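You operate a simulated robot arm through the tools that you are given. There is no shell and no other tool. Be economical: measure what you need, move in short steps, check, and stop when the job is done.

The job below is to be done with a simulated robot arm. You get a single attempt, and the scene is never put back.

TASK
Turn both tension knobs till their pointers show green, then lay the two loose biscuits on the mesh.
Fine: each pointer inside the green band of its scale; the two are left on the mesh on purpose; the biscuits in the white tray on the lower shelf stay; the line stays locked off, main switch off and key out.
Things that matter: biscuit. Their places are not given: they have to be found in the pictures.

The check looks at the end state, three seconds after you hand in, the way a careful person would. Anything else that was tipped, shoved, dropped, spilled or broken makes it a failure.

THE ROBOT
A 6-joint arm with a two-finger parallel gripper, fixed in place. Base frame: the origin is at the foot of the arm, x ahead of it, y to its left, z up. Lengths are in m, angles in rad, forces in N, time in s.
With the tool pointing down near the work surface it reaches from about 0.16 to 0.46 m from the base axis. Its first joint turns from -1.152 to 1.152 rad. Payload 2.9 kg.
The TCP is the grasp point between the finger pads, 0.03 m short of the fingertips. In the tool frame z runs along the fingers and y along their closing line. The gripper opens to 0.11 m. The fingers are 0.02 m wide and 0.01 m thick; the gripper's body (0.048 by 0.112 m) begins 0.055 m behind the TCP.
Orientation is that of the tool frame in the base frame, as a unit quaternion [x, y, z, w]. With the fingers straight down and closing along the base's y, the tool's x points along the base's -x, its y along +y and its z along -z.

THE INTERFACE
- The arm moves only by the tool arm_command. Its argument "moves" is a list of rows, each a list of 3 entries, a list of its own where there are three numbers: the finger opening in m, from 0 to 0.11, then the shift along the base's x, y, z in m, then the turn, a rotation vector about the base's x, y, z in rad. In form: [[fingers, [tx, ty, tz], [wx, wy, wz]], ...]. A call has 1 to 10 rows; each row shifts and turns the commanded pose from where the row before left it. Rows are played at 5 a second. More than 0.05 m and 0.15 rad between two rows, or a gripper value outside its range, and nothing of the call is played. A pose out of reach is approached as far as the arm can. The call stops where the force on the tool passes 90 N (or 10 N more than at its start, if that is more) or the arm is blocked; 0.2 s more then pass. Each finger travels about 0.108 m/s and halts on what it meets, pressing with about 35 N; the grip force reading is that of the motor and also rises with nothing between the fingers. The clock runs only during rows and for 0.2 s after the last one: add rows that do not move to give the fingers time. The reply holds the time, the measured pose of the TCP, the force on the tool along the base axes, the opening and the grip force, in the units named above and with some noise.
- Cameras (640 x 400 px; columns grow to the right, rows downward): "scene" is fixed at [0.0616, 0.4129, 1.4002]; the picture's right is [-0.89, -0.46, 0.00], its down [-0.25, 0.48, -0.84] and it looks along [0.39, -0.74, -0.54] (base axes); focal length 341 px, centre (320, 200). "wrist" rides on the gripper at [-0.036, 0, -0.057] in the tool frame; the picture's right is [0.00, -1.00, 0.00], its down [0.97, 0.00, -0.24] and it looks along [0.24, 0.00, 0.97] (tool axes); focal length 218 px, centre (320, 200).
- capture(camera): a new picture of that camera. The clock stands still meanwhile.
- locate(camera, pixels): for up to 12 pixels [column, row] of the newest picture of that camera ("zoom" is the newest enlarged one), the place [x, y, z] in the base frame of the surface seen there, good to about 0.002 m, but the place of the scene camera against the robot may be out by one fixed shift of up to 0.018 m in any direction. The clock stands still meanwhile.
- close_up(camera, box): a new picture of the part [left, top, right, bottom] of that camera's present view, enlarged. The clock stands still meanwhile.
- finish_job(): hands the job in; it is judged then, once.

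Keep the steps short. Do not move on a guess: measure, check each grasp and each placing, and mend mistakes. In all there are 80 turns and 38 pictures (those below and enlarged ones count). Leave the gripper open and the arm clear of the work at the hand-in unless told otherwise, and finish with a single line.

The tools are called after "Call:" by a JSON object that holds its "method" and its "body". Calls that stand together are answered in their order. arm_command: Moves the arm, as the interface text tells. Its arguments: {"type":"object","properties":{"moves":{"type":"array","items":{"type":"array"}}},"required":["moves"]} The other tools are called the same way: capture (camera) takes a picture; locate (camera, pixels) gives the place of the surface under pixels of a picture; close_up (camera, box) takes an enlarged picture of a part of a camera's view; finish_job () hands the job in.

At the start:

```text
t: 0.0
tool_pos: [0.3074, -0.3598, 1.1537]
orientation: [0.0, 1.0, 0.0, 0.0]
force: [0.2, 0.0, -0.6]
width: 0.1101
grasp_force: 0.0
```

scene: 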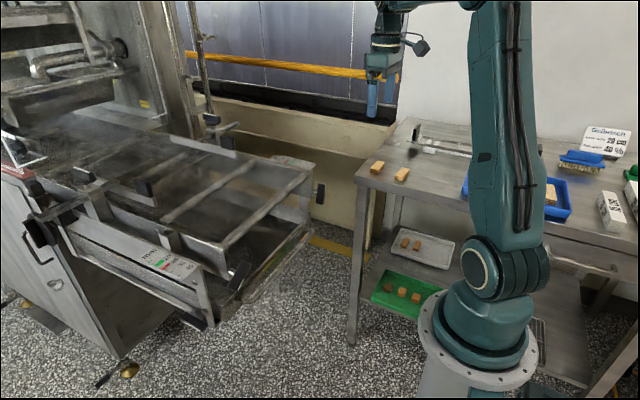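
wrist: 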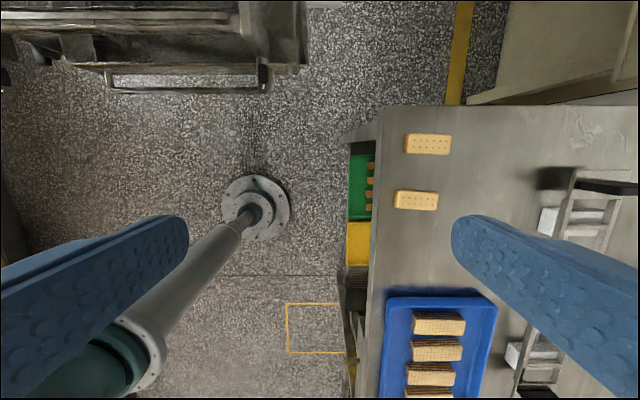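

I see two biscuits on the table (scene ~377,167 and 402,174) and a machine with a scale at about (165,258). I'll enlarge the machine front to find the knobs and the mesh.

Call:
{"method": "close_up", "body": {"camera": "scene", "box": [0, 120, 320, 320]}}

Call:
{"method": "close_up", "body": {"camera": "scene", "box": [120, 220, 248, 300]}}

Call:
{"method": "close_up", "body": {"camera": "scene", "box": [340, 110, 500, 210]}}

```text
2.00 times, centred on (160, 220) of scene
```

zoom: 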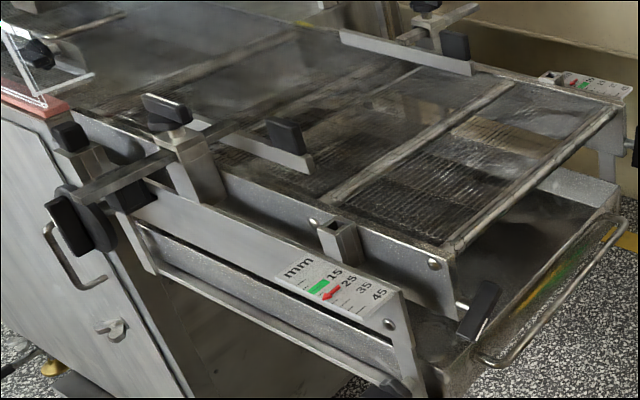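

```text
5.00 times, centred on (184, 260) of scene
```

zoom: 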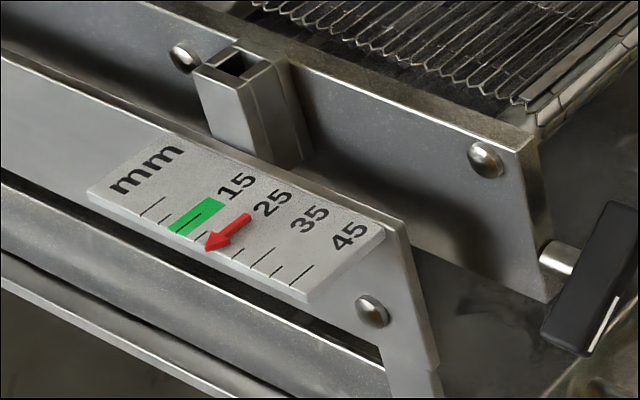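

```text
4.00 times, centred on (420, 160) of scene
```

zoom: 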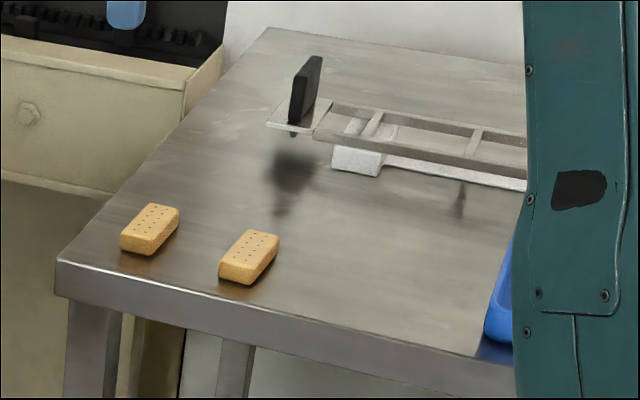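

The first scale has its pointer just off green (towards 25). Knob one is at scene (239,273), knob two at about (320,193). I'll get positions from the scene camera.

Call:
{"method": "close_up", "body": {"camera": "scene", "box": [250, 145, 346, 205]}}

Call:
{"method": "locate", "body": {"camera": "scene", "pixels": [[240, 273], [244, 262], [236, 288], [232, 271], [166, 268], [140, 250], [220, 240], [180, 215], [270, 180], [320, 193], [377, 166], [402, 174]]}}

```text
6.67 times, centred on (298, 175) of scene
```

zoom: 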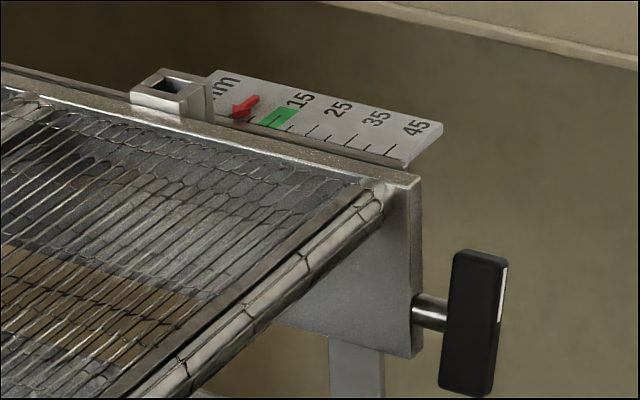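

```text
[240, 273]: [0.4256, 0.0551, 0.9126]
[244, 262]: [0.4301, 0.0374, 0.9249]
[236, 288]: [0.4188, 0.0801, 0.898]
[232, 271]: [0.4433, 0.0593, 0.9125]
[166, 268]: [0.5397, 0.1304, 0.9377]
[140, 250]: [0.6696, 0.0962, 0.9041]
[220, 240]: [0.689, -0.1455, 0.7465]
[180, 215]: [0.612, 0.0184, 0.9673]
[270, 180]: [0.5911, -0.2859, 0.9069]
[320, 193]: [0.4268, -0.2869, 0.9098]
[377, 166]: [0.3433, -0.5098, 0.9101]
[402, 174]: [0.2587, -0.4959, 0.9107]
```

The second pointer sits below its green. The wrist picture sees knob two at (262,77), the tray handle and the biscuits; I'll measure with it (no shift there) to compare.

Call:
{"method": "locate", "body": {"camera": "wrist", "pixels": [[262, 77], [262, 68], [262, 90], [180, 90], [112, 85], [428, 144], [417, 200], [406, 134], [450, 155], [396, 192], [438, 208], [200, 20]]}}

Call:
{"method": "locate", "body": {"camera": "scene", "pixels": [[371, 164], [384, 161], [395, 171], [408, 168], [320, 193], [310, 232], [240, 300], [250, 215], [270, 195], [250, 180], [235, 225], [225, 205]]}}

Call:
{"method": "close_up", "body": {"camera": "wrist", "box": [80, 0, 320, 150]}}

```text
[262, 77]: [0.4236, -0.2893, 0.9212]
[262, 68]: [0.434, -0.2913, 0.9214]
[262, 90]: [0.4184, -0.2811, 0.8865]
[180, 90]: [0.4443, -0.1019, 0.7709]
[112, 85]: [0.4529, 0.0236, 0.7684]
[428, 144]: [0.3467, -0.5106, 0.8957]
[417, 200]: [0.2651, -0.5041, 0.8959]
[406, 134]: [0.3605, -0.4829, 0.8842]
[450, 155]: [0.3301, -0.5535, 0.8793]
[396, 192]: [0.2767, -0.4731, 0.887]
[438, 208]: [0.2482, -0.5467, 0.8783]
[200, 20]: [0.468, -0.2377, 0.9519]
```

```text
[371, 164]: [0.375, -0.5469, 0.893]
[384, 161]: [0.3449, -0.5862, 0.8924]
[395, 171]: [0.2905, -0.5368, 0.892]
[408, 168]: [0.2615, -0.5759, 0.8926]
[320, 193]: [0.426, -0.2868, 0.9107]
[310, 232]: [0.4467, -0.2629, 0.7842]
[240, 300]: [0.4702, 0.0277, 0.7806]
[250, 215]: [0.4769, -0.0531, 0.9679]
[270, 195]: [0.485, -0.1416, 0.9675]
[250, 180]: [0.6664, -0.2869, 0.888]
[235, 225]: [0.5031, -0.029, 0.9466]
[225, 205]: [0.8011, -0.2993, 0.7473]
```

```text
2.67 times, centred on (200, 75) of wrist
```

zoom: 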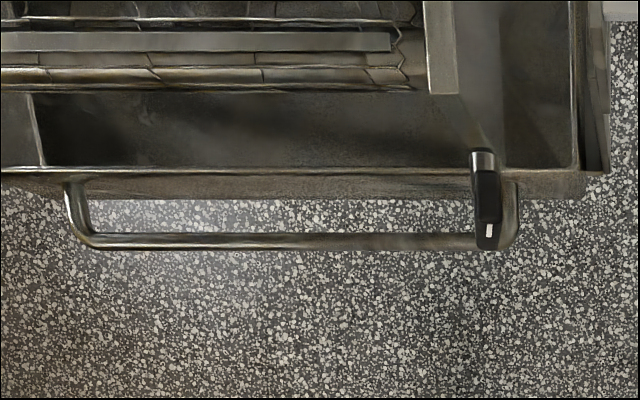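

Wrist readings put biscuit tops at z≈0.896 (scene reads about 0.014 higher), knob two near (0.425,-0.288,~0.90), mesh roll at z≈0.952. I'll now swing the tool to point along +x, at height, in steps.

Call:
{"method": "arm_command", "body": {"moves": [[0.11, [0, 0.01, 0], [0, -0.14, 0]], [0.11, [0, 0.01, 0], [0, -0.14, 0]], [0.11, [0, 0.01, 0], [0, -0.14, 0]], [0.11, [0, 0.01, 0], [0, -0.14, 0]], [0.11, [0, 0.01, 0], [0, -0.14, 0]], [0.11, [0, 0.01, 0], [0, -0.14, 0]], [0.11, [0, 0.01, 0], [0, -0.14, 0]], [0.11, [0, 0, 0], [0, -0.14, 0]]]}}

```text
t: 1.8
tool_pos: [0.3642, -0.2599, 1.1521]
orientation: [0.0, 0.846, -0.001, 0.533]
force: [0.4, -0.1, -0.5]
width: 0.1099
grasp_force: 0.1
out of reach, approached as far as the arm can: row 5, 6, 7, 8
```

Orientation tracks but x is held to 0.364 by reach limit. I'll move outward in x a little, and finish the turn while going down.

Call:
{"method": "arm_command", "body": {"moves": [[0.11, [0.03, 0, -0.02], [0, -0.11, 0]], [0.11, [0.03, 0, -0.04], [0, -0.11, 0]], [0.11, [0, 0, -0.04], [0, -0.11, 0]], [0.11, [0, 0, -0.04], [0, -0.12, 0]], [0.11, [0, 0, 0], [0, 0, 0]]]}}

Call:
{"method": "capture", "body": {"camera": "wrist"}}

```text
t: 3.0
tool_pos: [0.439, -0.274, 1.0266]
orientation: [0.001, 0.714, -0.001, 0.7]
force: [0.4, -0.2, -0.2]
width: 0.1101
grasp_force: 0.2
out of reach, approached as far as the arm can: row 4
```

```text
30 pictures are left
```

wrist: 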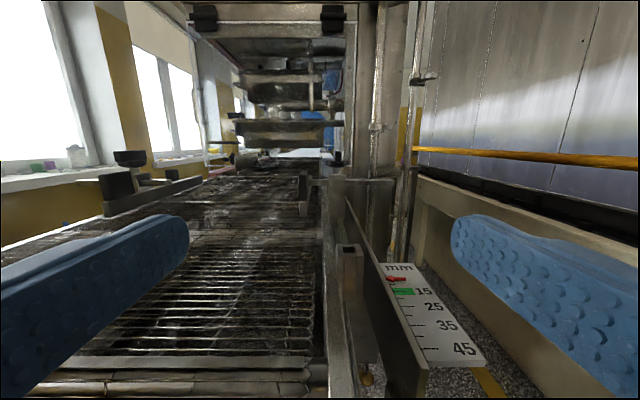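

Fully horizontal is out of reach near x 0.41 (limit about 0.44 here). I'll try a tool tilted 45° down-forward, backing away from the machine at height, and see how far in it can reach.

Call:
{"method": "arm_command", "body": {"moves": [[0.11, [-0.01, 0, 0.02], [0, 0.14, 0]], [0.11, [-0.02, 0, 0.0], [0, 0.14, 0]], [0.11, [-0.02, 0, 0.0], [0, 0.14, 0]], [0.11, [-0.02, 0, 0.0], [0, 0.14, 0]], [0.11, [-0.02, 0, 0.0], [0, 0.14, 0]], [0.11, [-0.02, 0, 0.0], [0, 0.085, 0]], [0.11, [0, 0, 0], [0, 0, 0]]]}}

Call:
{"method": "capture", "body": {"camera": "wrist"}}

```text
t: 4.6
tool_pos: [0.3312, -0.2741, 1.0486]
orientation: [-0.001, 0.925, 0.001, 0.381]
force: [0.2, 0.5, -0.6]
width: 0.1099
grasp_force: 0.0
```

```text
29 pictures are left
```

wrist: 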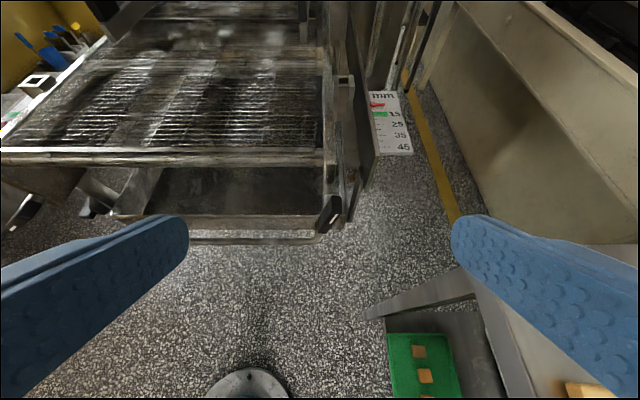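

At 45° the pose x=0.331 is reachable. From here I see knob two at (330,213) and knob one at (92,212). I'll zoom and measure.

Call:
{"method": "close_up", "body": {"camera": "wrist", "box": [280, 150, 376, 210]}}

Call:
{"method": "locate", "body": {"camera": "wrist", "pixels": [[330, 212], [334, 200], [324, 229], [340, 200], [90, 212], [80, 205], [100, 211], [110, 196], [130, 158], [330, 155], [340, 80], [345, 185]]}}

```text
6.67 times, centred on (328, 180) of wrist
```

zoom: 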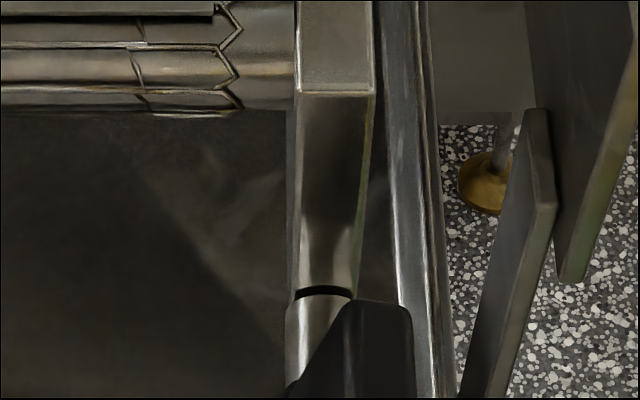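

```text
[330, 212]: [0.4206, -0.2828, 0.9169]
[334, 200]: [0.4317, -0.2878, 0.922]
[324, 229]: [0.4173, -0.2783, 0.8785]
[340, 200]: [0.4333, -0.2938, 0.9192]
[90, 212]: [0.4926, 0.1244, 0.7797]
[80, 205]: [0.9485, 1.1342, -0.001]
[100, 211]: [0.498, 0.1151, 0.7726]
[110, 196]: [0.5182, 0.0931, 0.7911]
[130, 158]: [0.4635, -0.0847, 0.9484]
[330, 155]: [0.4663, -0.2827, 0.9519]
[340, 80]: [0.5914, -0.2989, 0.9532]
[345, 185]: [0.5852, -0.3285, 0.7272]
```

Call:
{"method": "close_up", "body": {"camera": "wrist", "box": [288, 185, 368, 235]}}

```text
8.00 times, centred on (328, 210) of wrist
```

zoom: 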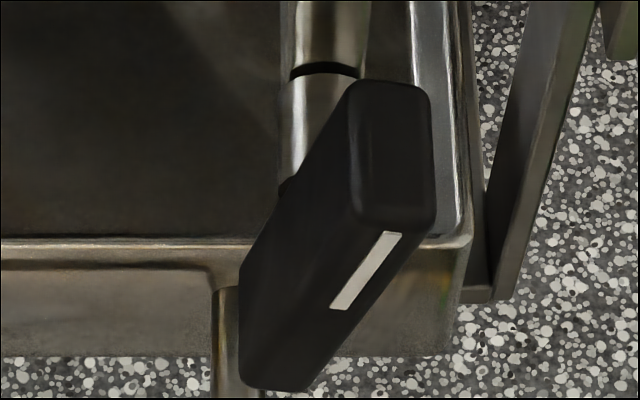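

Call:
{"method": "locate", "body": {"camera": "zoom", "pixels": [[358, 212], [428, 220], [246, 360], [312, 380], [356, 100], [422, 100], [305, 130], [330, 300], [345, 235], [420, 235], [325, 45]]}}

```text
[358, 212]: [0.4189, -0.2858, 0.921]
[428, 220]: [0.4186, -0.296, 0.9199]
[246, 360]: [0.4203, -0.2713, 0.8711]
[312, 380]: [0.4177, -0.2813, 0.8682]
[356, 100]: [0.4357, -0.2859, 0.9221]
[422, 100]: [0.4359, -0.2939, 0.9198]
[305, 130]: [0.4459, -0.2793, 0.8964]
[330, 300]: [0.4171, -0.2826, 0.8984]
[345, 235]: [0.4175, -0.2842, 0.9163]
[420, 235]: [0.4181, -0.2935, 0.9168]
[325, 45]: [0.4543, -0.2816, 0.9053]
```

Knob two: bar 11 mm wide, x 0.417–0.437, centre about (y -0.2835, z 0.895), leaning 15.5° with its top towards -y. I'll align the tool (+0.27 about x) and stop 0.1 m short along the approach.

Call:
{"method": "arm_command", "body": {"moves": [[0.06, [0.006, -0.01, -0.028], [0.135, 0, 0]], [0.06, [0.006, -0.009, -0.028], [0.135, 0, 0]], [0.06, [0.006, -0.009, -0.03], [0, 0, 0]], [0.06, [0, 0, 0], [0, 0, 0]]]}}

Call:
{"method": "capture", "body": {"camera": "wrist"}}

```text
t: 5.6
tool_pos: [0.3621, -0.2968, 0.9622]
orientation: [0.051, 0.916, 0.125, 0.379]
force: [0.4, -0.3, 0.4]
width: 0.0602
grasp_force: 0.1
out of reach, approached as far as the arm can: row 2
```

```text
26 pictures are left
```

wrist: 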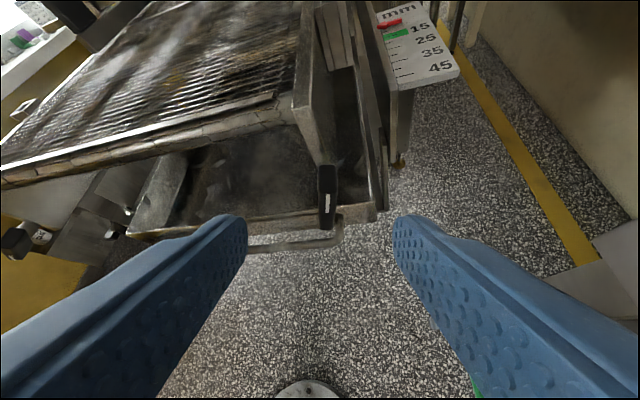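

The bar now stands upright between the fingers (328,195). I'll advance 0.09 m onto it.

Call:
{"method": "arm_command", "body": {"moves": [[0.06, [0.02, 0.005, -0.023], [0, 0, 0]], [0.06, [0.02, 0.005, -0.022], [0, 0, 0]], [0.06, [0.018, 0.0035, -0.022], [0, 0, 0]], [0.06, [0, 0, 0], [0, 0, 0]]]}}

Call:
{"method": "capture", "body": {"camera": "wrist"}}

```text
t: 6.6
tool_pos: [0.4171, -0.2821, 0.8936]
orientation: [0.052, 0.916, 0.124, 0.379]
force: [-0.5, -0.2, -0.1]
width: 0.0602
grasp_force: 0.1
```

```text
25 pictures are left
```

wrist: 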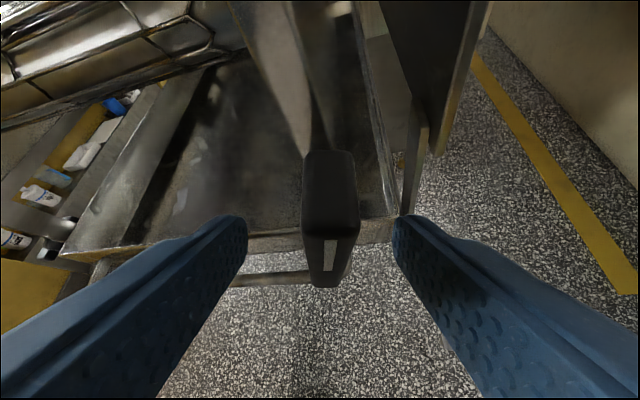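

The bar is centred between the fingers. Closing.

Call:
{"method": "arm_command", "body": {"moves": [[0.0, [0, 0, 0], [0, 0, 0]], [0.0, [0, 0, 0], [0, 0, 0]], [0.0, [0, 0, 0], [0, 0, 0]]]}}

```text
t: 7.4
tool_pos: [0.4167, -0.2851, 0.8934]
orientation: [0.053, 0.916, 0.122, 0.378]
force: [7.2, -15.3, -12.6]
width: 0.012
grasp_force: 44.7
```

Gripped at 12 mm. I'll turn -0.56 rad about x as a trial and look at the pointer.

Call:
{"method": "arm_command", "body": {"moves": [[0.0, [0, 0, 0], [-0.14, 0, 0]], [0.0, [0, 0, 0], [-0.14, 0, 0]], [0.0, [0, 0, 0], [-0.14, 0, 0]], [0.0, [0, 0, 0], [-0.14, 0, 0]], [0.0, [0, 0, 0], [0, 0, 0]]]}}

Call:
{"method": "close_up", "body": {"camera": "scene", "box": [250, 145, 346, 205]}}

```text
t: 8.6
tool_pos: [0.4169, -0.284, 0.8935]
orientation: [-0.055, 0.915, -0.135, 0.377]
force: [-11.5, -15.0, -7.5]
width: 0.012
grasp_force: 45.1
```

```text
6.67 times, centred on (298, 175) of scene
```

zoom: 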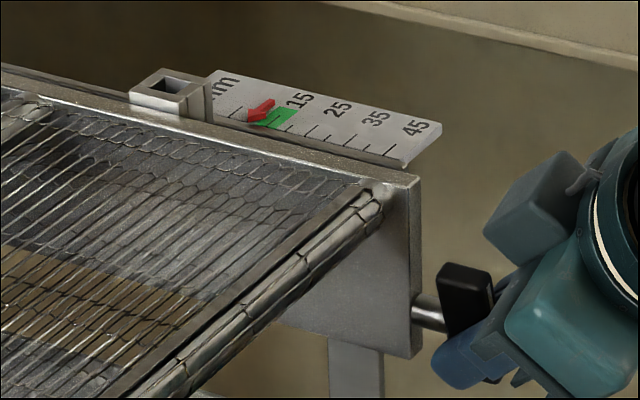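

Right direction: the tip moved from (232,112) to (248,122), now at the edge of green whose centre is near (268,127). About 0.65 rad more.

Call:
{"method": "arm_command", "body": {"moves": [[0.0, [0, 0, 0], [-0.13, 0, 0]], [0.0, [0, 0, 0], [-0.13, 0, 0]], [0.0, [0, 0, 0], [-0.13, 0, 0]], [0.0, [0, 0, 0], [-0.13, 0, 0]], [0.0, [0, 0, 0], [-0.13, 0, 0]], [0.0, [0, 0, 0], [0, 0, 0]]]}}

Call:
{"method": "close_up", "body": {"camera": "scene", "box": [266, 145, 330, 185]}}

```text
t: 10.0
tool_pos: [0.4175, -0.2843, 0.8946]
orientation: [-0.173, 0.824, -0.418, 0.34]
force: [-12.1, -1.7, -8.1]
width: 0.0119
grasp_force: 45.0
```

```text
10.00 times, centred on (298, 165) of scene
```

zoom: 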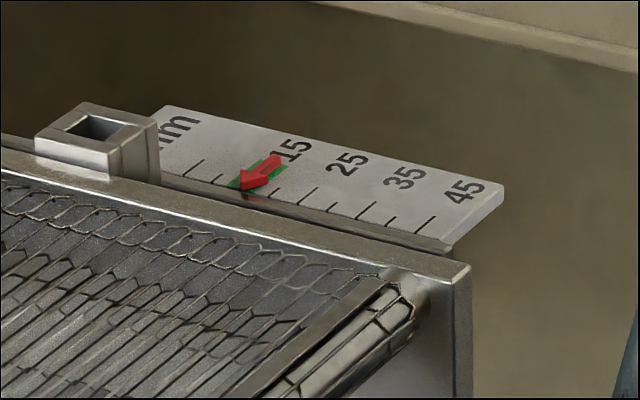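

Tip at (243,188), mid-green (band about 215–264). I'll open the fingers and back out along the approach line.

Call:
{"method": "arm_command", "body": {"moves": [[0.05, [0, 0, 0], [0, 0, 0]], [0.05, [0, 0, 0], [0, 0, 0]], [0.05, [-0.021, 0.017, 0.0125], [0, 0, 0]], [0.05, [-0.021, 0.017, 0.0125], [0, 0, 0]], [0.05, [-0.021, 0.017, 0.0125], [0, 0, 0]], [0.05, [0, 0, 0], [0, 0, 0]]]}}

```text
t: 11.4
tool_pos: [0.3643, -0.2386, 0.9314]
orientation: [-0.175, 0.824, -0.417, 0.341]
force: [-1.1, -0.2, -0.1]
width: 0.05
grasp_force: 0.1
out of reach, approached as far as the arm can: row 5
```

Clear of knob two. Next I'll lift, undo the roll, and bring the tool vertical near y≈0 to look at knob one from above.

Call:
{"method": "arm_command", "body": {"moves": [[0.05, [0, 0.01, 0.03], [0.135, 0, 0]], [0.05, [0, 0.02, 0.03], [0.135, 0, 0]], [0.05, [0, 0.02, 0.03], [0.135, 0, 0]], [0.05, [0, 0.02, 0.02], [0.135, 0, 0]], [0.05, [0, 0.02, 0.02], [0.135, 0, 0]], [0.05, [0, 0.02, 0.0], [0.135, 0, 0]], [0.05, [0, 0.02, 0], [0.13, 0, 0]], [0.05, [0, 0.01, 0], [0, 0.13, 0]], [0.05, [0, 0.01, 0], [0, 0.13, 0]], [0.05, [0, 0.01, 0], [0, 0.13, 0]]]}}

Call:
{"method": "arm_command", "body": {"moves": [[0.0, [0, 0.02, 0], [0, 0.13, 0]], [0.0, [0, 0.02, 0], [0, 0.13, 0]], [0.0, [0, 0.02, 0], [0, 0.135, 0]], [0.0, [0, 0, 0], [0, 0, 0]]]}}

```text
t: 13.6
tool_pos: [0.3638, -0.0803, 1.0599]
orientation: [0.0, 0.981, -0.001, 0.195]
force: [-0.4, -0.5, 0.6]
width: 0.0501
grasp_force: 0.1
```

```text
t: 14.6
tool_pos: [0.3642, -0.0189, 1.0602]
orientation: [0.0, 1.0, 0.0, 0.0]
force: [-0.1, 0.1, 0.0]
width: 0.0
grasp_force: 35.3
```

Call:
{"method": "capture", "body": {"camera": "wrist"}}

```text
22 pictures are left
```

wrist: 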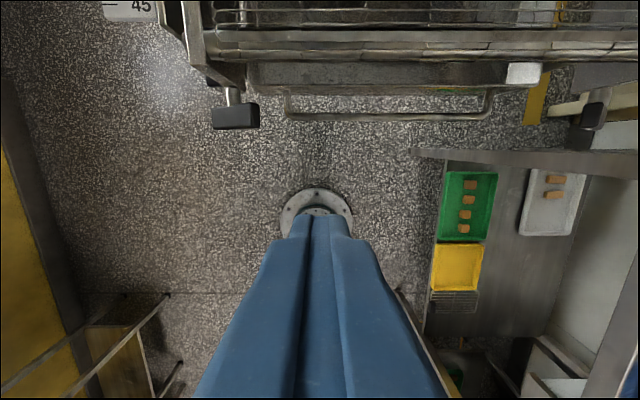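

Knob one is seen at (235,117). Measuring its corners.

Call:
{"method": "close_up", "body": {"camera": "wrist", "box": [195, 80, 275, 130]}}

Call:
{"method": "locate", "body": {"camera": "zoom", "pixels": [[140, 240], [140, 350], [500, 190], [505, 340], [320, 220], [320, 300], [200, 230], [450, 210], [275, 120], [220, 380], [420, 375], [490, 360]]}}

```text
8.00 times, centred on (235, 105) of wrist
```

zoom: 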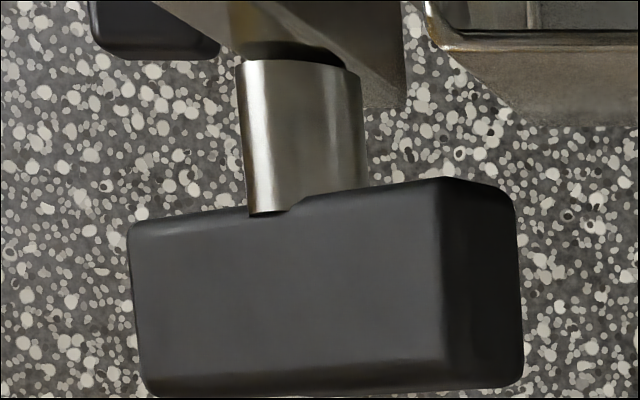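

```text
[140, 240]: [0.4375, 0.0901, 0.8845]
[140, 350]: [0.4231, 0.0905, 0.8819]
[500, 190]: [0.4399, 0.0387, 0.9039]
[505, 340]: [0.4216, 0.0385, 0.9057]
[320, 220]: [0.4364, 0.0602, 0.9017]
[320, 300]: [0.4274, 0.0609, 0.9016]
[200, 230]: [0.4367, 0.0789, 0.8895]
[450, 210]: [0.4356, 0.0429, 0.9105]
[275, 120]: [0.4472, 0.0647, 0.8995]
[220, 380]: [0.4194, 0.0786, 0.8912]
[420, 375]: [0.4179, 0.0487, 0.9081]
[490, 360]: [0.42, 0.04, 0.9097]
```

Knob one: bar leans 29°, higher end at y≈0.04, axis about (y 0.064, z 0.893). Its pointer must go the other way, i.e. positive turn about x, so pushing down on the -y end from above with closed fingers will do it. Moving above that end (tip z ≈0.925).

Call:
{"method": "arm_command", "body": {"moves": [[0.0, [0.021, 0.02, 0], [0, 0, 0]], [0.0, [0.021, 0.02, -0.02], [0, 0, 0]], [0.0, [0.021, 0.021, -0.03], [0, 0, 0]], [0.0, [0, 0, -0.03], [0, 0, 0]], [0.0, [0, 0, -0.025], [0, 0, 0]], [0.0, [0, 0, 0], [0, 0, 0]]]}}

Call:
{"method": "capture", "body": {"camera": "wrist"}}

```text
t: 16.0
tool_pos: [0.4292, 0.0419, 0.9564]
orientation: [0.0, 1.0, 0.0, 0.0]
force: [-0.5, 0.2, -0.4]
width: 0.0
grasp_force: 35.3
```

```text
20 pictures are left
```

wrist: 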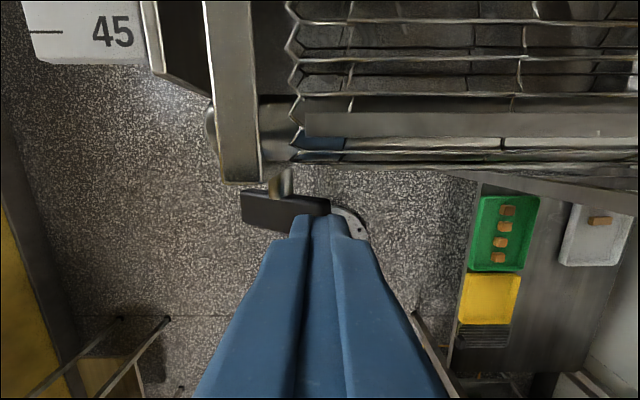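

The fingertips sit over the -y end of the bar. I'll press down 27 mm in small rows and check the pointer.

Call:
{"method": "arm_command", "body": {"moves": [[0.0, [0, 0, -0.007], [0, 0, 0]], [0.0, [0, 0, -0.005], [0, 0, 0]], [0.0, [0, 0, -0.005], [0, 0, 0]], [0.0, [0, 0, -0.005], [0, 0, 0]], [0.0, [0, 0, -0.005], [0, 0, 0]], [0.0, [0, 0, 0], [0, 0, 0]]]}}

Call:
{"method": "close_up", "body": {"camera": "scene", "box": [120, 220, 248, 300]}}

```text
t: 17.4
tool_pos: [0.4299, 0.0408, 0.9278]
orientation: [0.002, 1.0, -0.002, 0.001]
force: [7.6, -18.8, 17.5]
width: 0.0
grasp_force: 35.7
```

```text
5.00 times, centred on (184, 260) of scene
```

zoom: 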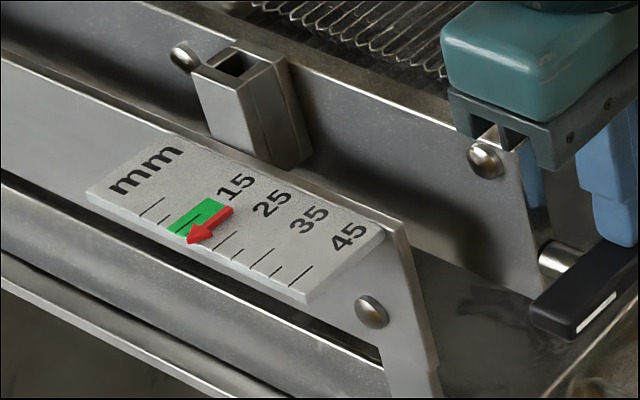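

Right direction: tip now at (188,241), just at the green's edge; about 10 px more needed, roughly 15°. Pressing 3.5 mm more.

Call:
{"method": "arm_command", "body": {"moves": [[0.0, [0, 0, -0.002], [0, 0, 0]], [0.0, [0, 0, -0.0018], [0, 0, 0]], [0.0, [0, 0, 0], [0, 0, 0]]]}}

Call:
{"method": "close_up", "body": {"camera": "scene", "box": [136, 240, 200, 280]}}

```text
t: 18.2
tool_pos: [0.4293, 0.0402, 0.9261]
orientation: [0.001, 1.0, -0.002, 0.002]
force: [12.4, -20.1, 19.8]
width: 0.0001
grasp_force: 34.9
```

```text
10.00 times, centred on (168, 260) of scene
```

zoom: 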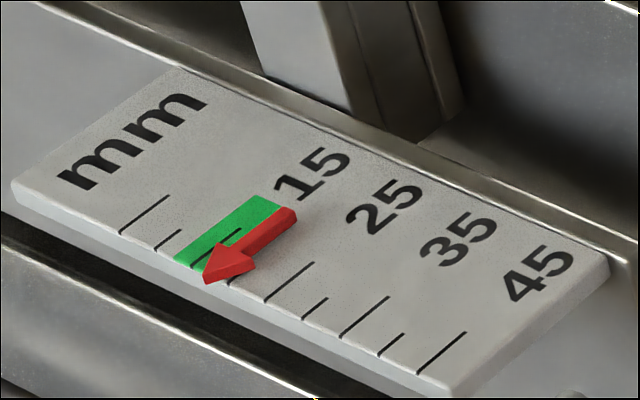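

Tip at (205,283), reading about 18: just beyond the green (12.5–17.5). The last 1.7 mm of travel gave about 1.6 mm on the scale, so about 3.2 mm more.

Call:
{"method": "arm_command", "body": {"moves": [[0.0, [0, 0, -0.0017], [0, 0, 0]], [0.0, [0, 0, -0.0017], [0, 0, 0]], [0.0, [0, 0, 0], [0, 0, 0]]]}}

Call:
{"method": "close_up", "body": {"camera": "scene", "box": [136, 240, 200, 280]}}

```text
t: 19.0
tool_pos: [0.4299, 0.0403, 0.9226]
orientation: [0.0, 1.0, 0.0, 0.002]
force: [14.7, -13.0, 14.3]
width: 0.0
grasp_force: 35.0
```

```text
10.00 times, centred on (168, 260) of scene
```

zoom: 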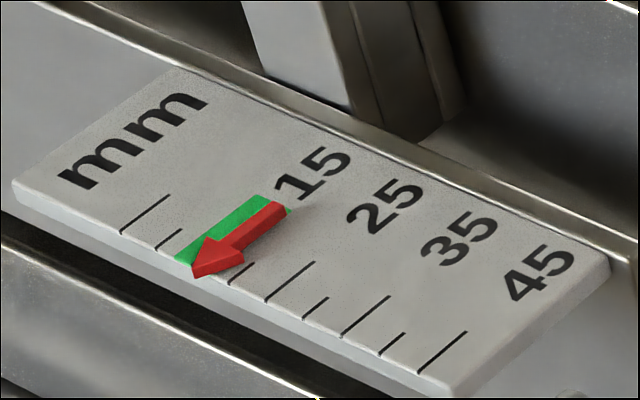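

Now about 16; in green but off-centre. 1.5 mm more to centre it.

Call:
{"method": "arm_command", "body": {"moves": [[0.0, [0, 0, -0.0015], [0, 0, 0]], [0.0, [0, 0, 0], [0, 0, 0]]]}}

Call:
{"method": "arm_command", "body": {"moves": [[0.0, [0, 0, 0.02], [0, 0, 0]], [0.0, [0, 0, 0.04], [0, 0, 0]], [0.0, [-0.02, -0.03, 0.04], [0, 0, 0]], [0.05, [-0.02, -0.03, 0.03], [0, 0, 0]], [0.05, [0, -0.03, 0.03], [0, 0, 0]]]}}

Call:
{"method": "close_up", "body": {"camera": "scene", "box": [136, 240, 200, 280]}}

Call:
{"method": "close_up", "body": {"camera": "scene", "box": [266, 145, 330, 185]}}

```text
t: 19.6
tool_pos: [0.4281, 0.0403, 0.9207]
orientation: [0.0, 1.0, -0.001, 0.0]
force: [10.7, -12.9, 15.9]
width: 0.0
grasp_force: 34.8
```

```text
refused: row 3 steps farther than a row can; nothing moved
```

```text
10.00 times, centred on (168, 260) of scene
```

zoom: 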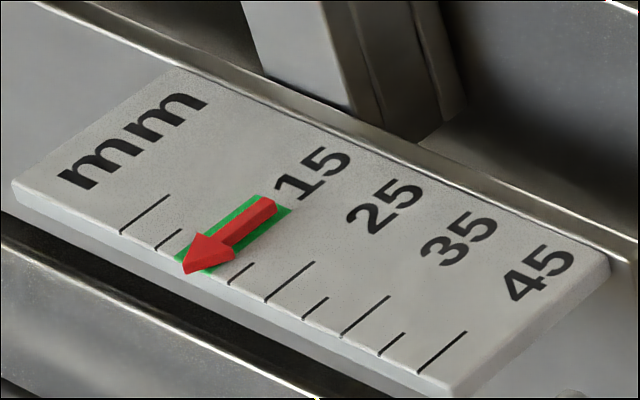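

```text
10.00 times, centred on (298, 165) of scene
```

zoom: 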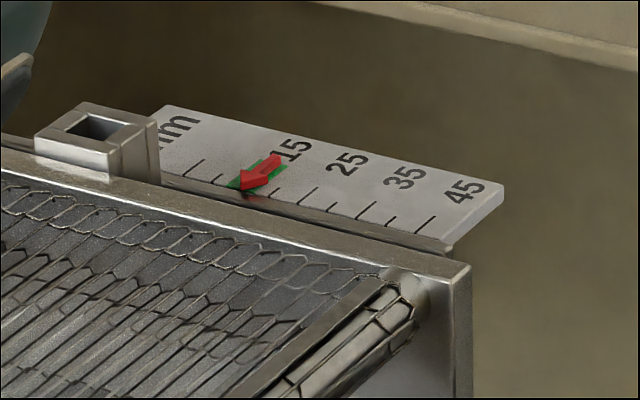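

Both tips read ~15, mid-green. Now lifting off the knob (shorter rows).

Call:
{"method": "arm_command", "body": {"moves": [[0.0, [0, 0, 0.02], [0, 0, 0]], [0.0, [0, 0, 0.04], [0, 0, 0]], [0.05, [-0.02, -0.02, 0.035], [0, 0, 0]], [0.05, [-0.02, -0.035, 0.02], [0, 0, 0]], [0.05, [0, -0.045, 0.015], [0, 0, 0]], [0.05, [0, -0.045, 0], [0, 0, 0]], [0.05, [0, 0, 0], [0, 0, 0]]]}}

Call:
{"method": "capture", "body": {"camera": "wrist"}}

```text
t: 21.2
tool_pos: [0.3882, -0.1013, 1.0487]
orientation: [0.0, 1.0, 0.0, 0.001]
force: [0.2, -0.6, -0.1]
width: 0.0501
grasp_force: 0.1
```

```text
14 pictures are left
```

wrist: 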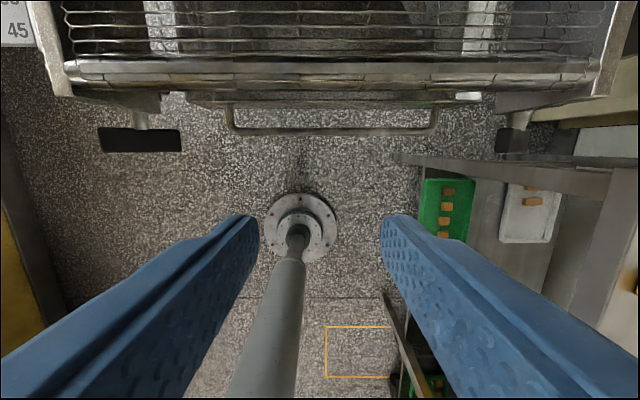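

Arm is clear. Next I'll travel over to the table, above the two biscuits, opening wide.

Call:
{"method": "arm_command", "body": {"moves": [[0.1, [0, -0.03, 0.03], [0, 0, 0]], [0.1, [-0.01, -0.045, 0.01], [0, 0, 0]], [0.1, [-0.01, -0.045, 0], [0, 0, 0]], [0.1, [-0.01, -0.045, 0], [0, 0, 0]], [0.1, [-0.01, -0.045, 0], [0, 0, 0]], [0.1, [0, -0.045, 0], [0, 0, 0]], [0.1, [0, -0.045, 0], [0, 0, 0]], [0.1, [0, -0.045, 0], [0, 0, 0]], [0.1, [0, -0.045, 0], [0, 0, 0]], [0.1, [0, 0, 0], [0, 0, 0]]]}}

Call:
{"method": "capture", "body": {"camera": "wrist"}}

```text
t: 23.4
tool_pos: [0.3468, -0.4913, 1.0936]
orientation: [0.001, 1.0, 0.0, 0.0]
force: [0.1, 0.3, 0.1]
width: 0.0999
grasp_force: 0.1
```

```text
13 pictures are left
```

wrist: 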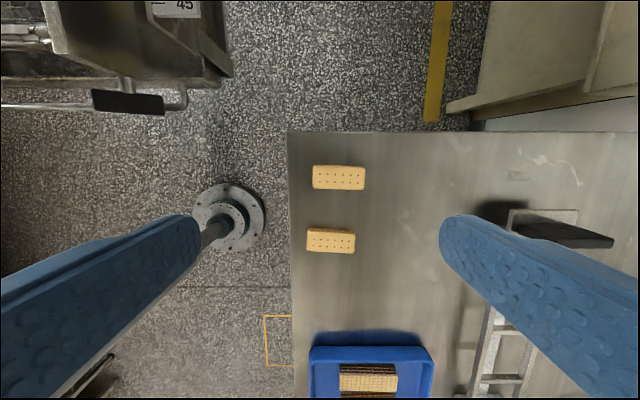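

Both biscuits are seen clearly: (338,178) and (331,241). Measuring edges and the table.

Call:
{"method": "locate", "body": {"camera": "wrist", "pixels": [[338, 177], [315, 177], [363, 178], [338, 167], [338, 188], [331, 240], [309, 240], [353, 242], [331, 231], [331, 252], [400, 200], [338, 210]]}}

```text
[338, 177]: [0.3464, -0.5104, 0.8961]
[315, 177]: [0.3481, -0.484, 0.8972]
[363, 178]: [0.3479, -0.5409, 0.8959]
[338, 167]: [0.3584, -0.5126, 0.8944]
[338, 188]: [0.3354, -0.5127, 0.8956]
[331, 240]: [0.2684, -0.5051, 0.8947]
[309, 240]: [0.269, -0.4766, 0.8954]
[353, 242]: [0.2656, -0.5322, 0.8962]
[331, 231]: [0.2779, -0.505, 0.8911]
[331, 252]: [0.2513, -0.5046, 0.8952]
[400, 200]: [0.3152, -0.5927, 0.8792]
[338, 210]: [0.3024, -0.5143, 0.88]
```

Biscuit A centre (0.347,-0.512), B (0.2655,-0.505); tops 0.896, table 0.8795. Going down on A, closing along its length (62 mm), stopping with the tips at about z 0.884.

Call:
{"method": "arm_command", "body": {"moves": [[0.1, [0, -0.021, -0.03], [0, 0, 0]], [0.1, [0, 0, -0.045], [0, 0, 0]], [0.1, [0, 0, -0.045], [0, 0, 0]], [0.1, [0, 0, -0.035], [0, 0, 0]], [0.1, [0, 0, -0.024], [0, 0, 0]], [0.1, [0, 0, 0], [0, 0, 0]]]}}

Call:
{"method": "capture", "body": {"camera": "wrist"}}

```text
t: 24.8
tool_pos: [0.3432, -0.5135, 0.9118]
orientation: [0.0, 1.0, 0.0, 0.0]
force: [0.0, 0.0, -0.6]
width: 0.1001
grasp_force: 0.0
```

```text
12 pictures are left
```

wrist: 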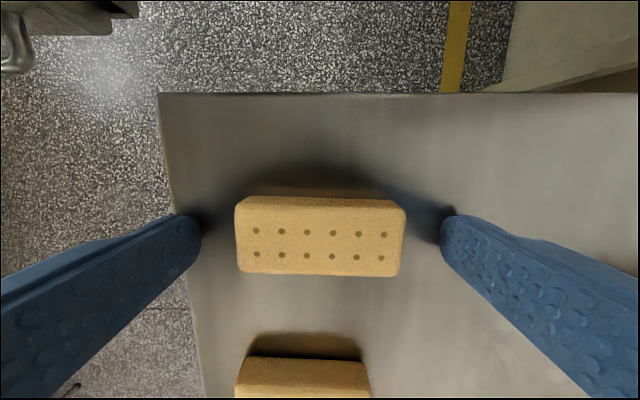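

Biscuit is centred between the tips. Shifting x by +3 mm and closing.

Call:
{"method": "arm_command", "body": {"moves": [[0.1, [0.003, 0, 0], [0, 0, 0]], [0.05, [0, 0, 0], [0, 0, 0]], [0.05, [0, 0, 0], [0, 0, 0]], [0.05, [0, 0, 0], [0, 0, 0]]]}}

```text
t: 25.8
tool_pos: [0.3486, -0.5131, 0.9106]
orientation: [0.0, 1.0, 0.0, -0.001]
force: [0.1, 0.6, 0.5]
width: 0.0612
grasp_force: 14.0
```

Held at 61 mm. Lifting gently.

Call:
{"method": "arm_command", "body": {"moves": [[0.03, [0, 0, 0], [0, 0, 0]], [0.03, [0, 0, 0.02], [0, 0, 0]], [0.03, [0, 0, 0.04], [0, 0, 0]], [0.03, [0, 0, 0.045], [0, 0, 0]], [0.03, [0, 0, 0.03], [0, 0, 0]], [0.03, [0, 0, 0], [0, 0, 0]]]}}

Call:
{"method": "capture", "body": {"camera": "wrist"}}

```text
t: 27.2
tool_pos: [0.3482, -0.5112, 1.0439]
orientation: [0.0, 1.0, 0.0, 0.0]
force: [0.8, 0.2, -0.2]
width: 0.0303
grasp_force: 0.1
```

```text
11 pictures are left
```

wrist: 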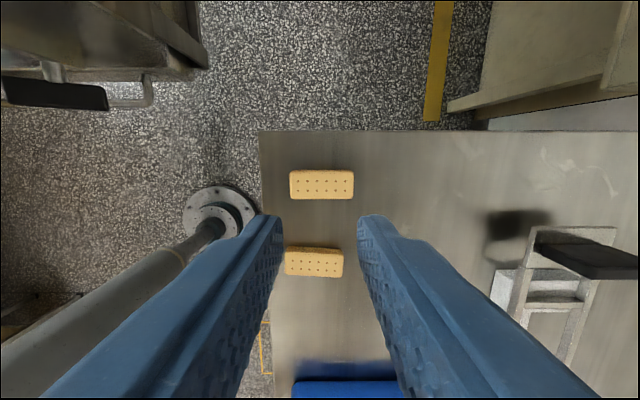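

The biscuit slipped out and stays on the table. I'll measure it again, then grip across its narrow sides with the tool turned 90°.

Call:
{"method": "locate", "body": {"camera": "wrist", "pixels": [[322, 184], [292, 184], [352, 185], [322, 171], [322, 197], [314, 261], [287, 261], [341, 262], [314, 249], [314, 274]]}}

Call:
{"method": "arm_command", "body": {"moves": [[0.055, [0, 0, 0], [0, 0, 0.15]], [0.055, [0, 0, 0], [0, 0, 0.15]], [0.055, [0, 0, 0], [0, 0, 0.15]], [0.055, [0, 0, 0], [0, 0, 0.15]], [0.055, [0, 0, 0], [0, 0, 0.15]], [0.055, [0, 0, 0], [0, 0, 0.15]], [0.055, [0, 0, 0], [0, 0, 0.15]], [0.055, [0, 0, 0], [0, 0, 0.15]], [0.055, [0, 0, 0], [0, 0, 0.15]], [0.055, [0, 0, 0], [0, 0, 0.15]]]}}

```text
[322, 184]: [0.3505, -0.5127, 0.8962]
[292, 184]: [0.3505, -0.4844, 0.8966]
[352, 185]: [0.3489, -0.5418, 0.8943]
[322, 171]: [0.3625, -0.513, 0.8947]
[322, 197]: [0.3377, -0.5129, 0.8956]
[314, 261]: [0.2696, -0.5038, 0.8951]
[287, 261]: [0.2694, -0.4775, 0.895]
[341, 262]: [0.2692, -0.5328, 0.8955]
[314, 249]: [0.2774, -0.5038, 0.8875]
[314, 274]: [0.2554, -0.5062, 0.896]
```

```text
t: 29.4
tool_pos: [0.35, -0.5133, 1.0448]
orientation: [-0.682, 0.731, 0.0, 0.0]
force: [0.3, 0.8, -0.3]
width: 0.0552
grasp_force: 0.0
```

A is at (0.350,-0.513). Finishing the 90° turn and descending to TCP z≈0.911.

Call:
{"method": "arm_command", "body": {"moves": [[0.055, [0, 0, -0.03], [0, 0, 0.07]], [0.055, [0, 0, -0.04], [0, 0, 0]], [0.055, [0, 0, -0.04], [0, 0, 0]], [0.055, [0, 0, -0.023], [0, 0, 0]], [0.055, [0, 0, 0], [0, 0, 0]]]}}

Call:
{"method": "capture", "body": {"camera": "wrist"}}

```text
t: 30.6
tool_pos: [0.3526, -0.5151, 0.9113]
orientation: [-0.707, 0.707, 0.0, 0.0]
force: [-0.1, 0.3, -1.1]
width: 0.0552
grasp_force: 0.0
```

```text
10 pictures are left
```

wrist: 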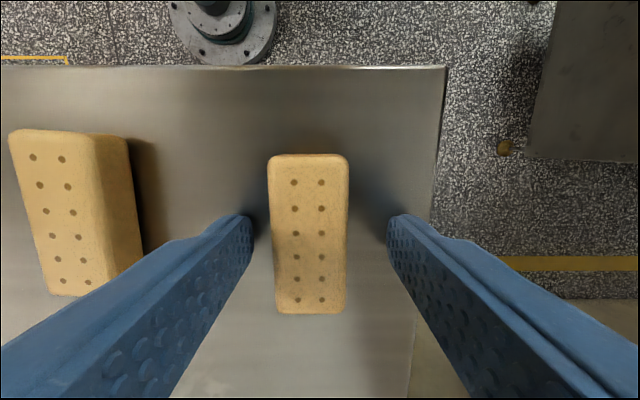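

Between the fingers, 3 mm off-centre; correcting x by -3 mm and closing fully.

Call:
{"method": "arm_command", "body": {"moves": [[0.055, [-0.003, 0, -0.001], [0, 0, 0]], [0.0, [0, 0, 0], [0, 0, 0]], [0.0, [0, 0, 0], [0, 0, 0]], [0.0, [0, 0, 0], [0, 0, 0]]]}}

Call:
{"method": "arm_command", "body": {"moves": [[0.0, [0, 0, 0.01], [0, 0, 0]], [0.0, [0, 0, 0.02], [0, 0, 0]], [0.0, [0, 0, 0], [0, 0, 0]]]}}

```text
t: 31.6
tool_pos: [0.3491, -0.5158, 0.9111]
orientation: [-0.706, 0.708, 0.0, 0.0]
force: [-0.5, -0.5, 0.9]
width: 0.0268
grasp_force: 13.8
```

```text
t: 32.4
tool_pos: [0.3488, -0.5141, 0.9432]
orientation: [-0.707, 0.708, 0.0, -0.001]
force: [-0.6, -0.1, -0.2]
width: 0.0267
grasp_force: 14.1
```

Held firmly after a 30 mm lift. Before carrying it I'll measure the mesh, crossbar and guide clamps in the scene view.

Call:
{"method": "locate", "body": {"camera": "scene", "pixels": [[210, 192], [170, 217], [250, 165], [142, 190], [155, 202], [227, 143], [200, 155], [240, 190], [230, 200], [215, 210], [255, 195], [245, 205]]}}

Call:
{"method": "arm_command", "body": {"moves": [[0.0, [0, 0.01, 0.02], [0, 0, 0]], [0.0, [0, 0.02, 0.03], [0, 0, 0]], [0.0, [0.01, 0.03, 0.03], [0, 0, 0]], [0.0, [0.01, 0.03, 0.02], [0, 0, 0]], [0.0, [0.01, 0.035, 0], [0, 0, 0]], [0.0, [0.01, 0.035, 0], [0, 0, 0]], [0.0, [0.01, 0.035, 0], [0, 0, 0]], [0.0, [0.01, 0.035, 0], [0, 0, 0]], [0.0, [0, 0.02, 0], [0, 0, 0]], [0.0, [0, 0, 0], [0, 0, 0]]]}}

```text
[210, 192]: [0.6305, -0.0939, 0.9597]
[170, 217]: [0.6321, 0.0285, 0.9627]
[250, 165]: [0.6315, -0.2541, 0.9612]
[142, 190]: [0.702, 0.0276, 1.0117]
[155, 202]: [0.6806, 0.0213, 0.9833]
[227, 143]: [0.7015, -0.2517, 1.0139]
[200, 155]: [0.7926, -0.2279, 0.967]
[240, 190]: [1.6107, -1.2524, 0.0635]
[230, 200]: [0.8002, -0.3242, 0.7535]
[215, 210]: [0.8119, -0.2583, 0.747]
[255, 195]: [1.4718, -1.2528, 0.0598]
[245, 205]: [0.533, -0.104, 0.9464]
```

```text
t: 34.6
tool_pos: [0.4079, -0.2661, 1.0426]
orientation: [0.707, -0.707, 0.0, 0.001]
force: [-1.1, 0.5, -1.1]
width: 0.027
grasp_force: 13.9
```

The crossbar is under the mesh at x≈0.63, clamps at x≥0.68, so x≈0.53 is a free area. Carrying A on to (0.53,-0.08) at safe height.

Call:
{"method": "arm_command", "body": {"moves": [[0.0, [0.02, 0.03, 0], [0, 0, 0]], [0.0, [0.02, 0.03, 0], [0, 0, 0]], [0.0, [0.02, 0.03, 0], [0, 0, 0]], [0.0, [0.02, 0.03, 0], [0, 0, 0]], [0.0, [0.02, 0.03, 0], [0, 0, 0]], [0.0, [0.022, 0.036, 0], [0, 0, 0]], [0.0, [0, 0, 0], [0, 0, 0]]]}}

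Call:
{"method": "capture", "body": {"camera": "wrist"}}

```text
t: 36.2
tool_pos: [0.5299, -0.0789, 1.0412]
orientation: [-0.706, 0.708, 0.0, 0.001]
force: [-0.8, -0.2, 0.0]
width: 0.0272
grasp_force: 13.4
```

```text
9 pictures are left
```

wrist: 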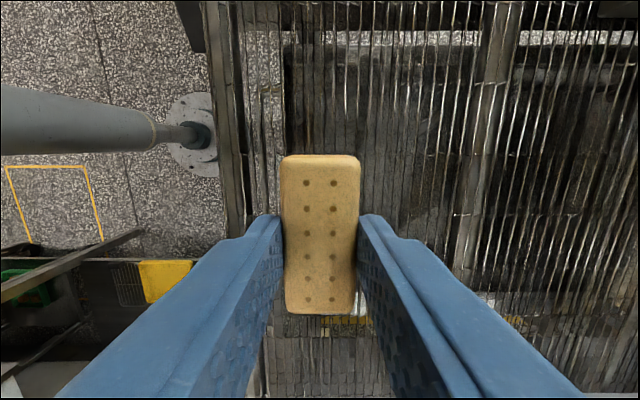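

A is firmly held above the mesh. Measuring the wire height around it.

Call:
{"method": "locate", "body": {"camera": "wrist", "pixels": [[372, 90], [360, 90], [348, 90], [385, 90], [398, 90], [411, 90], [424, 90], [437, 90], [380, 150], [410, 150], [215, 150], [490, 120]]}}

```text
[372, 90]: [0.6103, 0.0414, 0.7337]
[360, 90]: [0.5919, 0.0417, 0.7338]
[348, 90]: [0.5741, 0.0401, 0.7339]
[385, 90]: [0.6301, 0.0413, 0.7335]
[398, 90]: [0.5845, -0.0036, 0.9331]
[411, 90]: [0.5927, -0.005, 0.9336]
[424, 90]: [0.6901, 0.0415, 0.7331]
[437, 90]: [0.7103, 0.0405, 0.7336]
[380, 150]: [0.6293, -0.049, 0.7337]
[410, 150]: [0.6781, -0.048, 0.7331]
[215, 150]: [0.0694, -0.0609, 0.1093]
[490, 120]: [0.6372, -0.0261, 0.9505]
```

Wires appear at z≈0.933, so contact is expected near TCP z 0.965. Lowering to 0.984 first and reading the force.

Call:
{"method": "arm_command", "body": {"moves": [[0.0, [0, 0, -0.025], [0, 0, 0]], [0.0, [0, 0, -0.02], [0, 0, 0]], [0.0, [0, 0, -0.012], [0, 0, 0]], [0.0, [0, 0, 0], [0, 0, 0]]]}}

Call:
{"method": "arm_command", "body": {"moves": [[0.0, [0, 0, -0.005], [0, 0, 0]], [0.0, [0, 0, -0.004], [0, 0, 0]], [0.0, [0, 0, -0.003], [0, 0, 0]], [0.0, [0, 0, 0], [0, 0, 0]]]}}

```text
t: 37.2
tool_pos: [0.5296, -0.0786, 0.9861]
orientation: [-0.707, 0.707, -0.001, 0.002]
force: [-3.7, 2.4, 13.9]
width: 0.0272
grasp_force: 13.9
```

```text
t: 38.0
tool_pos: [0.5308, -0.0788, 0.9851]
orientation: [-0.707, 0.707, -0.005, 0.005]
force: [-1.5, -0.8, 6.2]
width: 0.027
grasp_force: 13.8
stopped in row 3: the force on the tool passed its limit (the readings are from after the stop); the commanded pose is now the measured one
```

Contact already felt at z 0.985, i.e. the mesh carries at about 0.953. The biscuit rests on it with light force; opening the fingers now.

Call:
{"method": "arm_command", "body": {"moves": [[0.03, [0, 0, 0], [0, 0, 0]], [0.045, [0, 0, 0], [0, 0, 0]], [0.05, [0, 0, 0], [0, 0, 0]]]}}

Call:
{"method": "capture", "body": {"camera": "wrist"}}

```text
t: 38.8
tool_pos: [0.5301, -0.0788, 0.985]
orientation: [-0.706, 0.708, -0.007, 0.004]
force: [5.7, 0.4, 15.3]
width: 0.0472
grasp_force: 0.1
```

```text
8 pictures are left
```

wrist: 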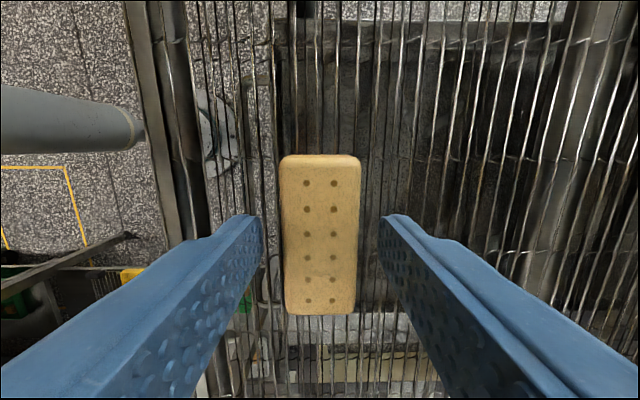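

The biscuit lies free between the fingers. The tips lightly touch the mesh, so I'll lift straight up and check.

Call:
{"method": "arm_command", "body": {"moves": [[0.05, [0, 0, 0.01], [0, 0, 0]], [0.05, [0, 0, 0.03], [0, 0, 0]], [0.05, [0, 0, 0.035], [0, 0, 0]], [0.05, [0, 0, 0], [0, 0, 0]]]}}

Call:
{"method": "capture", "body": {"camera": "wrist"}}

```text
t: 39.8
tool_pos: [0.5296, -0.0788, 1.0581]
orientation: [0.708, -0.706, 0.004, -0.003]
force: [-1.2, 0.1, 0.7]
width: 0.0498
grasp_force: 0.1
```

```text
7 pictures are left
```

wrist: 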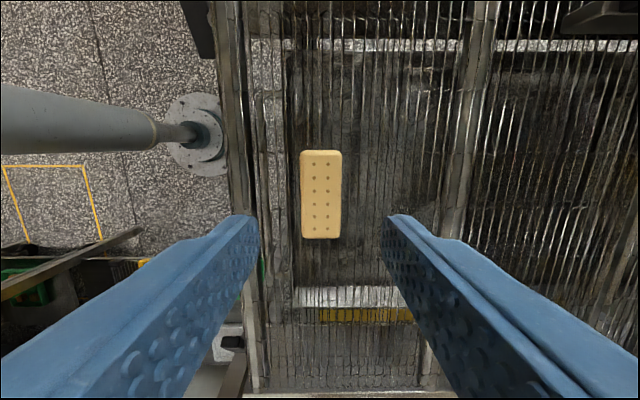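

A lies flat on the mesh. Going back for B at (0.2675,-0.505), at height.

Call:
{"method": "arm_command", "body": {"moves": [[0.06, [-0.02, -0.042, 0], [0, 0, 0]], [0.06, [-0.02, -0.042, 0], [0, 0, 0]], [0.06, [-0.02, -0.042, 0], [0, 0, 0]], [0.06, [-0.02, -0.042, 0], [0, 0, 0]], [0.06, [-0.025, -0.042, 0], [0, 0, 0]], [0.06, [-0.025, -0.042, 0], [0, 0, 0]], [0.06, [-0.025, -0.042, 0], [0, 0, 0]], [0.06, [-0.025, -0.042, 0], [0, 0, 0]], [0.06, [-0.025, -0.042, 0], [0, 0, 0]], [0.06, [-0.025, -0.042, 0], [0, 0, 0]]]}}

Call:
{"method": "arm_command", "body": {"moves": [[0.06, [-0.03, -0.006, 0], [0, 0, 0]], [0.06, [0, 0, -0.03], [0, 0, 0]], [0.06, [0, 0, 0], [0, 0, 0]]]}}

Call:
{"method": "capture", "body": {"camera": "wrist"}}

```text
t: 42.0
tool_pos: [0.3013, -0.4989, 1.056]
orientation: [0.707, -0.707, 0.004, -0.004]
force: [-0.3, 0.7, -0.3]
width: 0.0599
grasp_force: 0.1
```

```text
t: 42.8
tool_pos: [0.2731, -0.5045, 1.0284]
orientation: [-0.707, 0.707, -0.005, 0.004]
force: [-1.1, 0.4, -0.7]
width: 0.0602
grasp_force: 0.1
```

```text
6 pictures are left
```

wrist: 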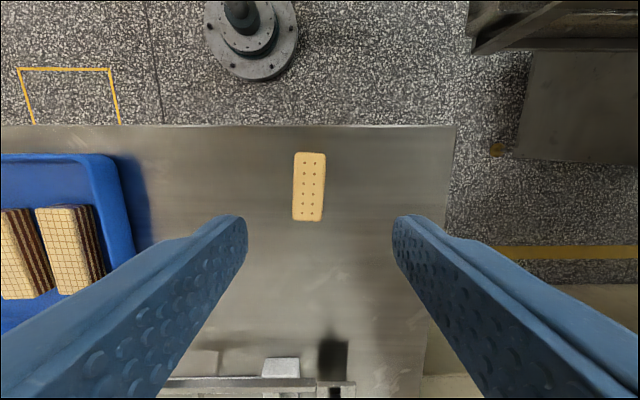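

B seen at (309,187). The blue tray is nearby at left; measuring both.

Call:
{"method": "locate", "body": {"camera": "wrist", "pixels": [[309, 187], [296, 187], [324, 187], [310, 155], [307, 218], [128, 230], [110, 160], [95, 210], [60, 215], [300, 158], [296, 215]]}}

```text
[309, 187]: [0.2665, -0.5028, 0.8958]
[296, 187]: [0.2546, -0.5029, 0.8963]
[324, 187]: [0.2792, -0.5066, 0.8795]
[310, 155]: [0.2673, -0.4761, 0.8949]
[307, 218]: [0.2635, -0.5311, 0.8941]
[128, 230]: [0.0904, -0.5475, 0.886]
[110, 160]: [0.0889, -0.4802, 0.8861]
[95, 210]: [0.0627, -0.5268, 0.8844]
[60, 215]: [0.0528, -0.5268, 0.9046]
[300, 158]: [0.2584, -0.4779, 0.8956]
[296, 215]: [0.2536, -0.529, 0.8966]
```

B centre (0.266,-0.504), turned about 3°. Descending with that correction.

Call:
{"method": "arm_command", "body": {"moves": [[0.06, [-0.007, 0, -0.03], [0, 0, -0.05]], [0.06, [0, 0, -0.04], [0, 0, 0]], [0.06, [0, 0, -0.03], [0, 0, 0]], [0.06, [0, 0, -0.016], [0, 0, 0]], [0.06, [0, 0, 0], [0, 0, 0]]]}}

```text
t: 44.0
tool_pos: [0.2628, -0.5038, 0.9162]
orientation: [-0.689, 0.724, -0.005, 0.003]
force: [-0.2, 0.5, 0.7]
width: 0.06
grasp_force: 0.0
```

z is 0.916; going 4 mm lower, x +3 mm, then closing.

Call:
{"method": "arm_command", "body": {"moves": [[0.06, [0.003, 0, -0.004], [0, 0, 0]], [0.06, [0, 0, 0], [0, 0, 0]], [0.0, [0, 0, 0], [0, 0, 0]], [0.0, [0, 0, 0], [0, 0, 0]], [0.0, [0, 0, 0], [0, 0, 0]]]}}

Call:
{"method": "arm_command", "body": {"moves": [[0.0, [0, 0, 0.01], [0, 0, 0]], [0.0, [0, 0, 0.02], [0, 0, 0]], [0.0, [0, 0, 0], [0, 0, 0]]]}}

```text
t: 45.2
tool_pos: [0.2656, -0.503, 0.9113]
orientation: [-0.689, 0.724, -0.005, 0.004]
force: [0.6, 0.3, 0.2]
width: 0.0266
grasp_force: 13.8
```

```text
t: 46.0
tool_pos: [0.2667, -0.5039, 0.9407]
orientation: [-0.689, 0.725, -0.005, 0.004]
force: [0.1, 0.4, 0.3]
width: 0.027
grasp_force: 14.0
```

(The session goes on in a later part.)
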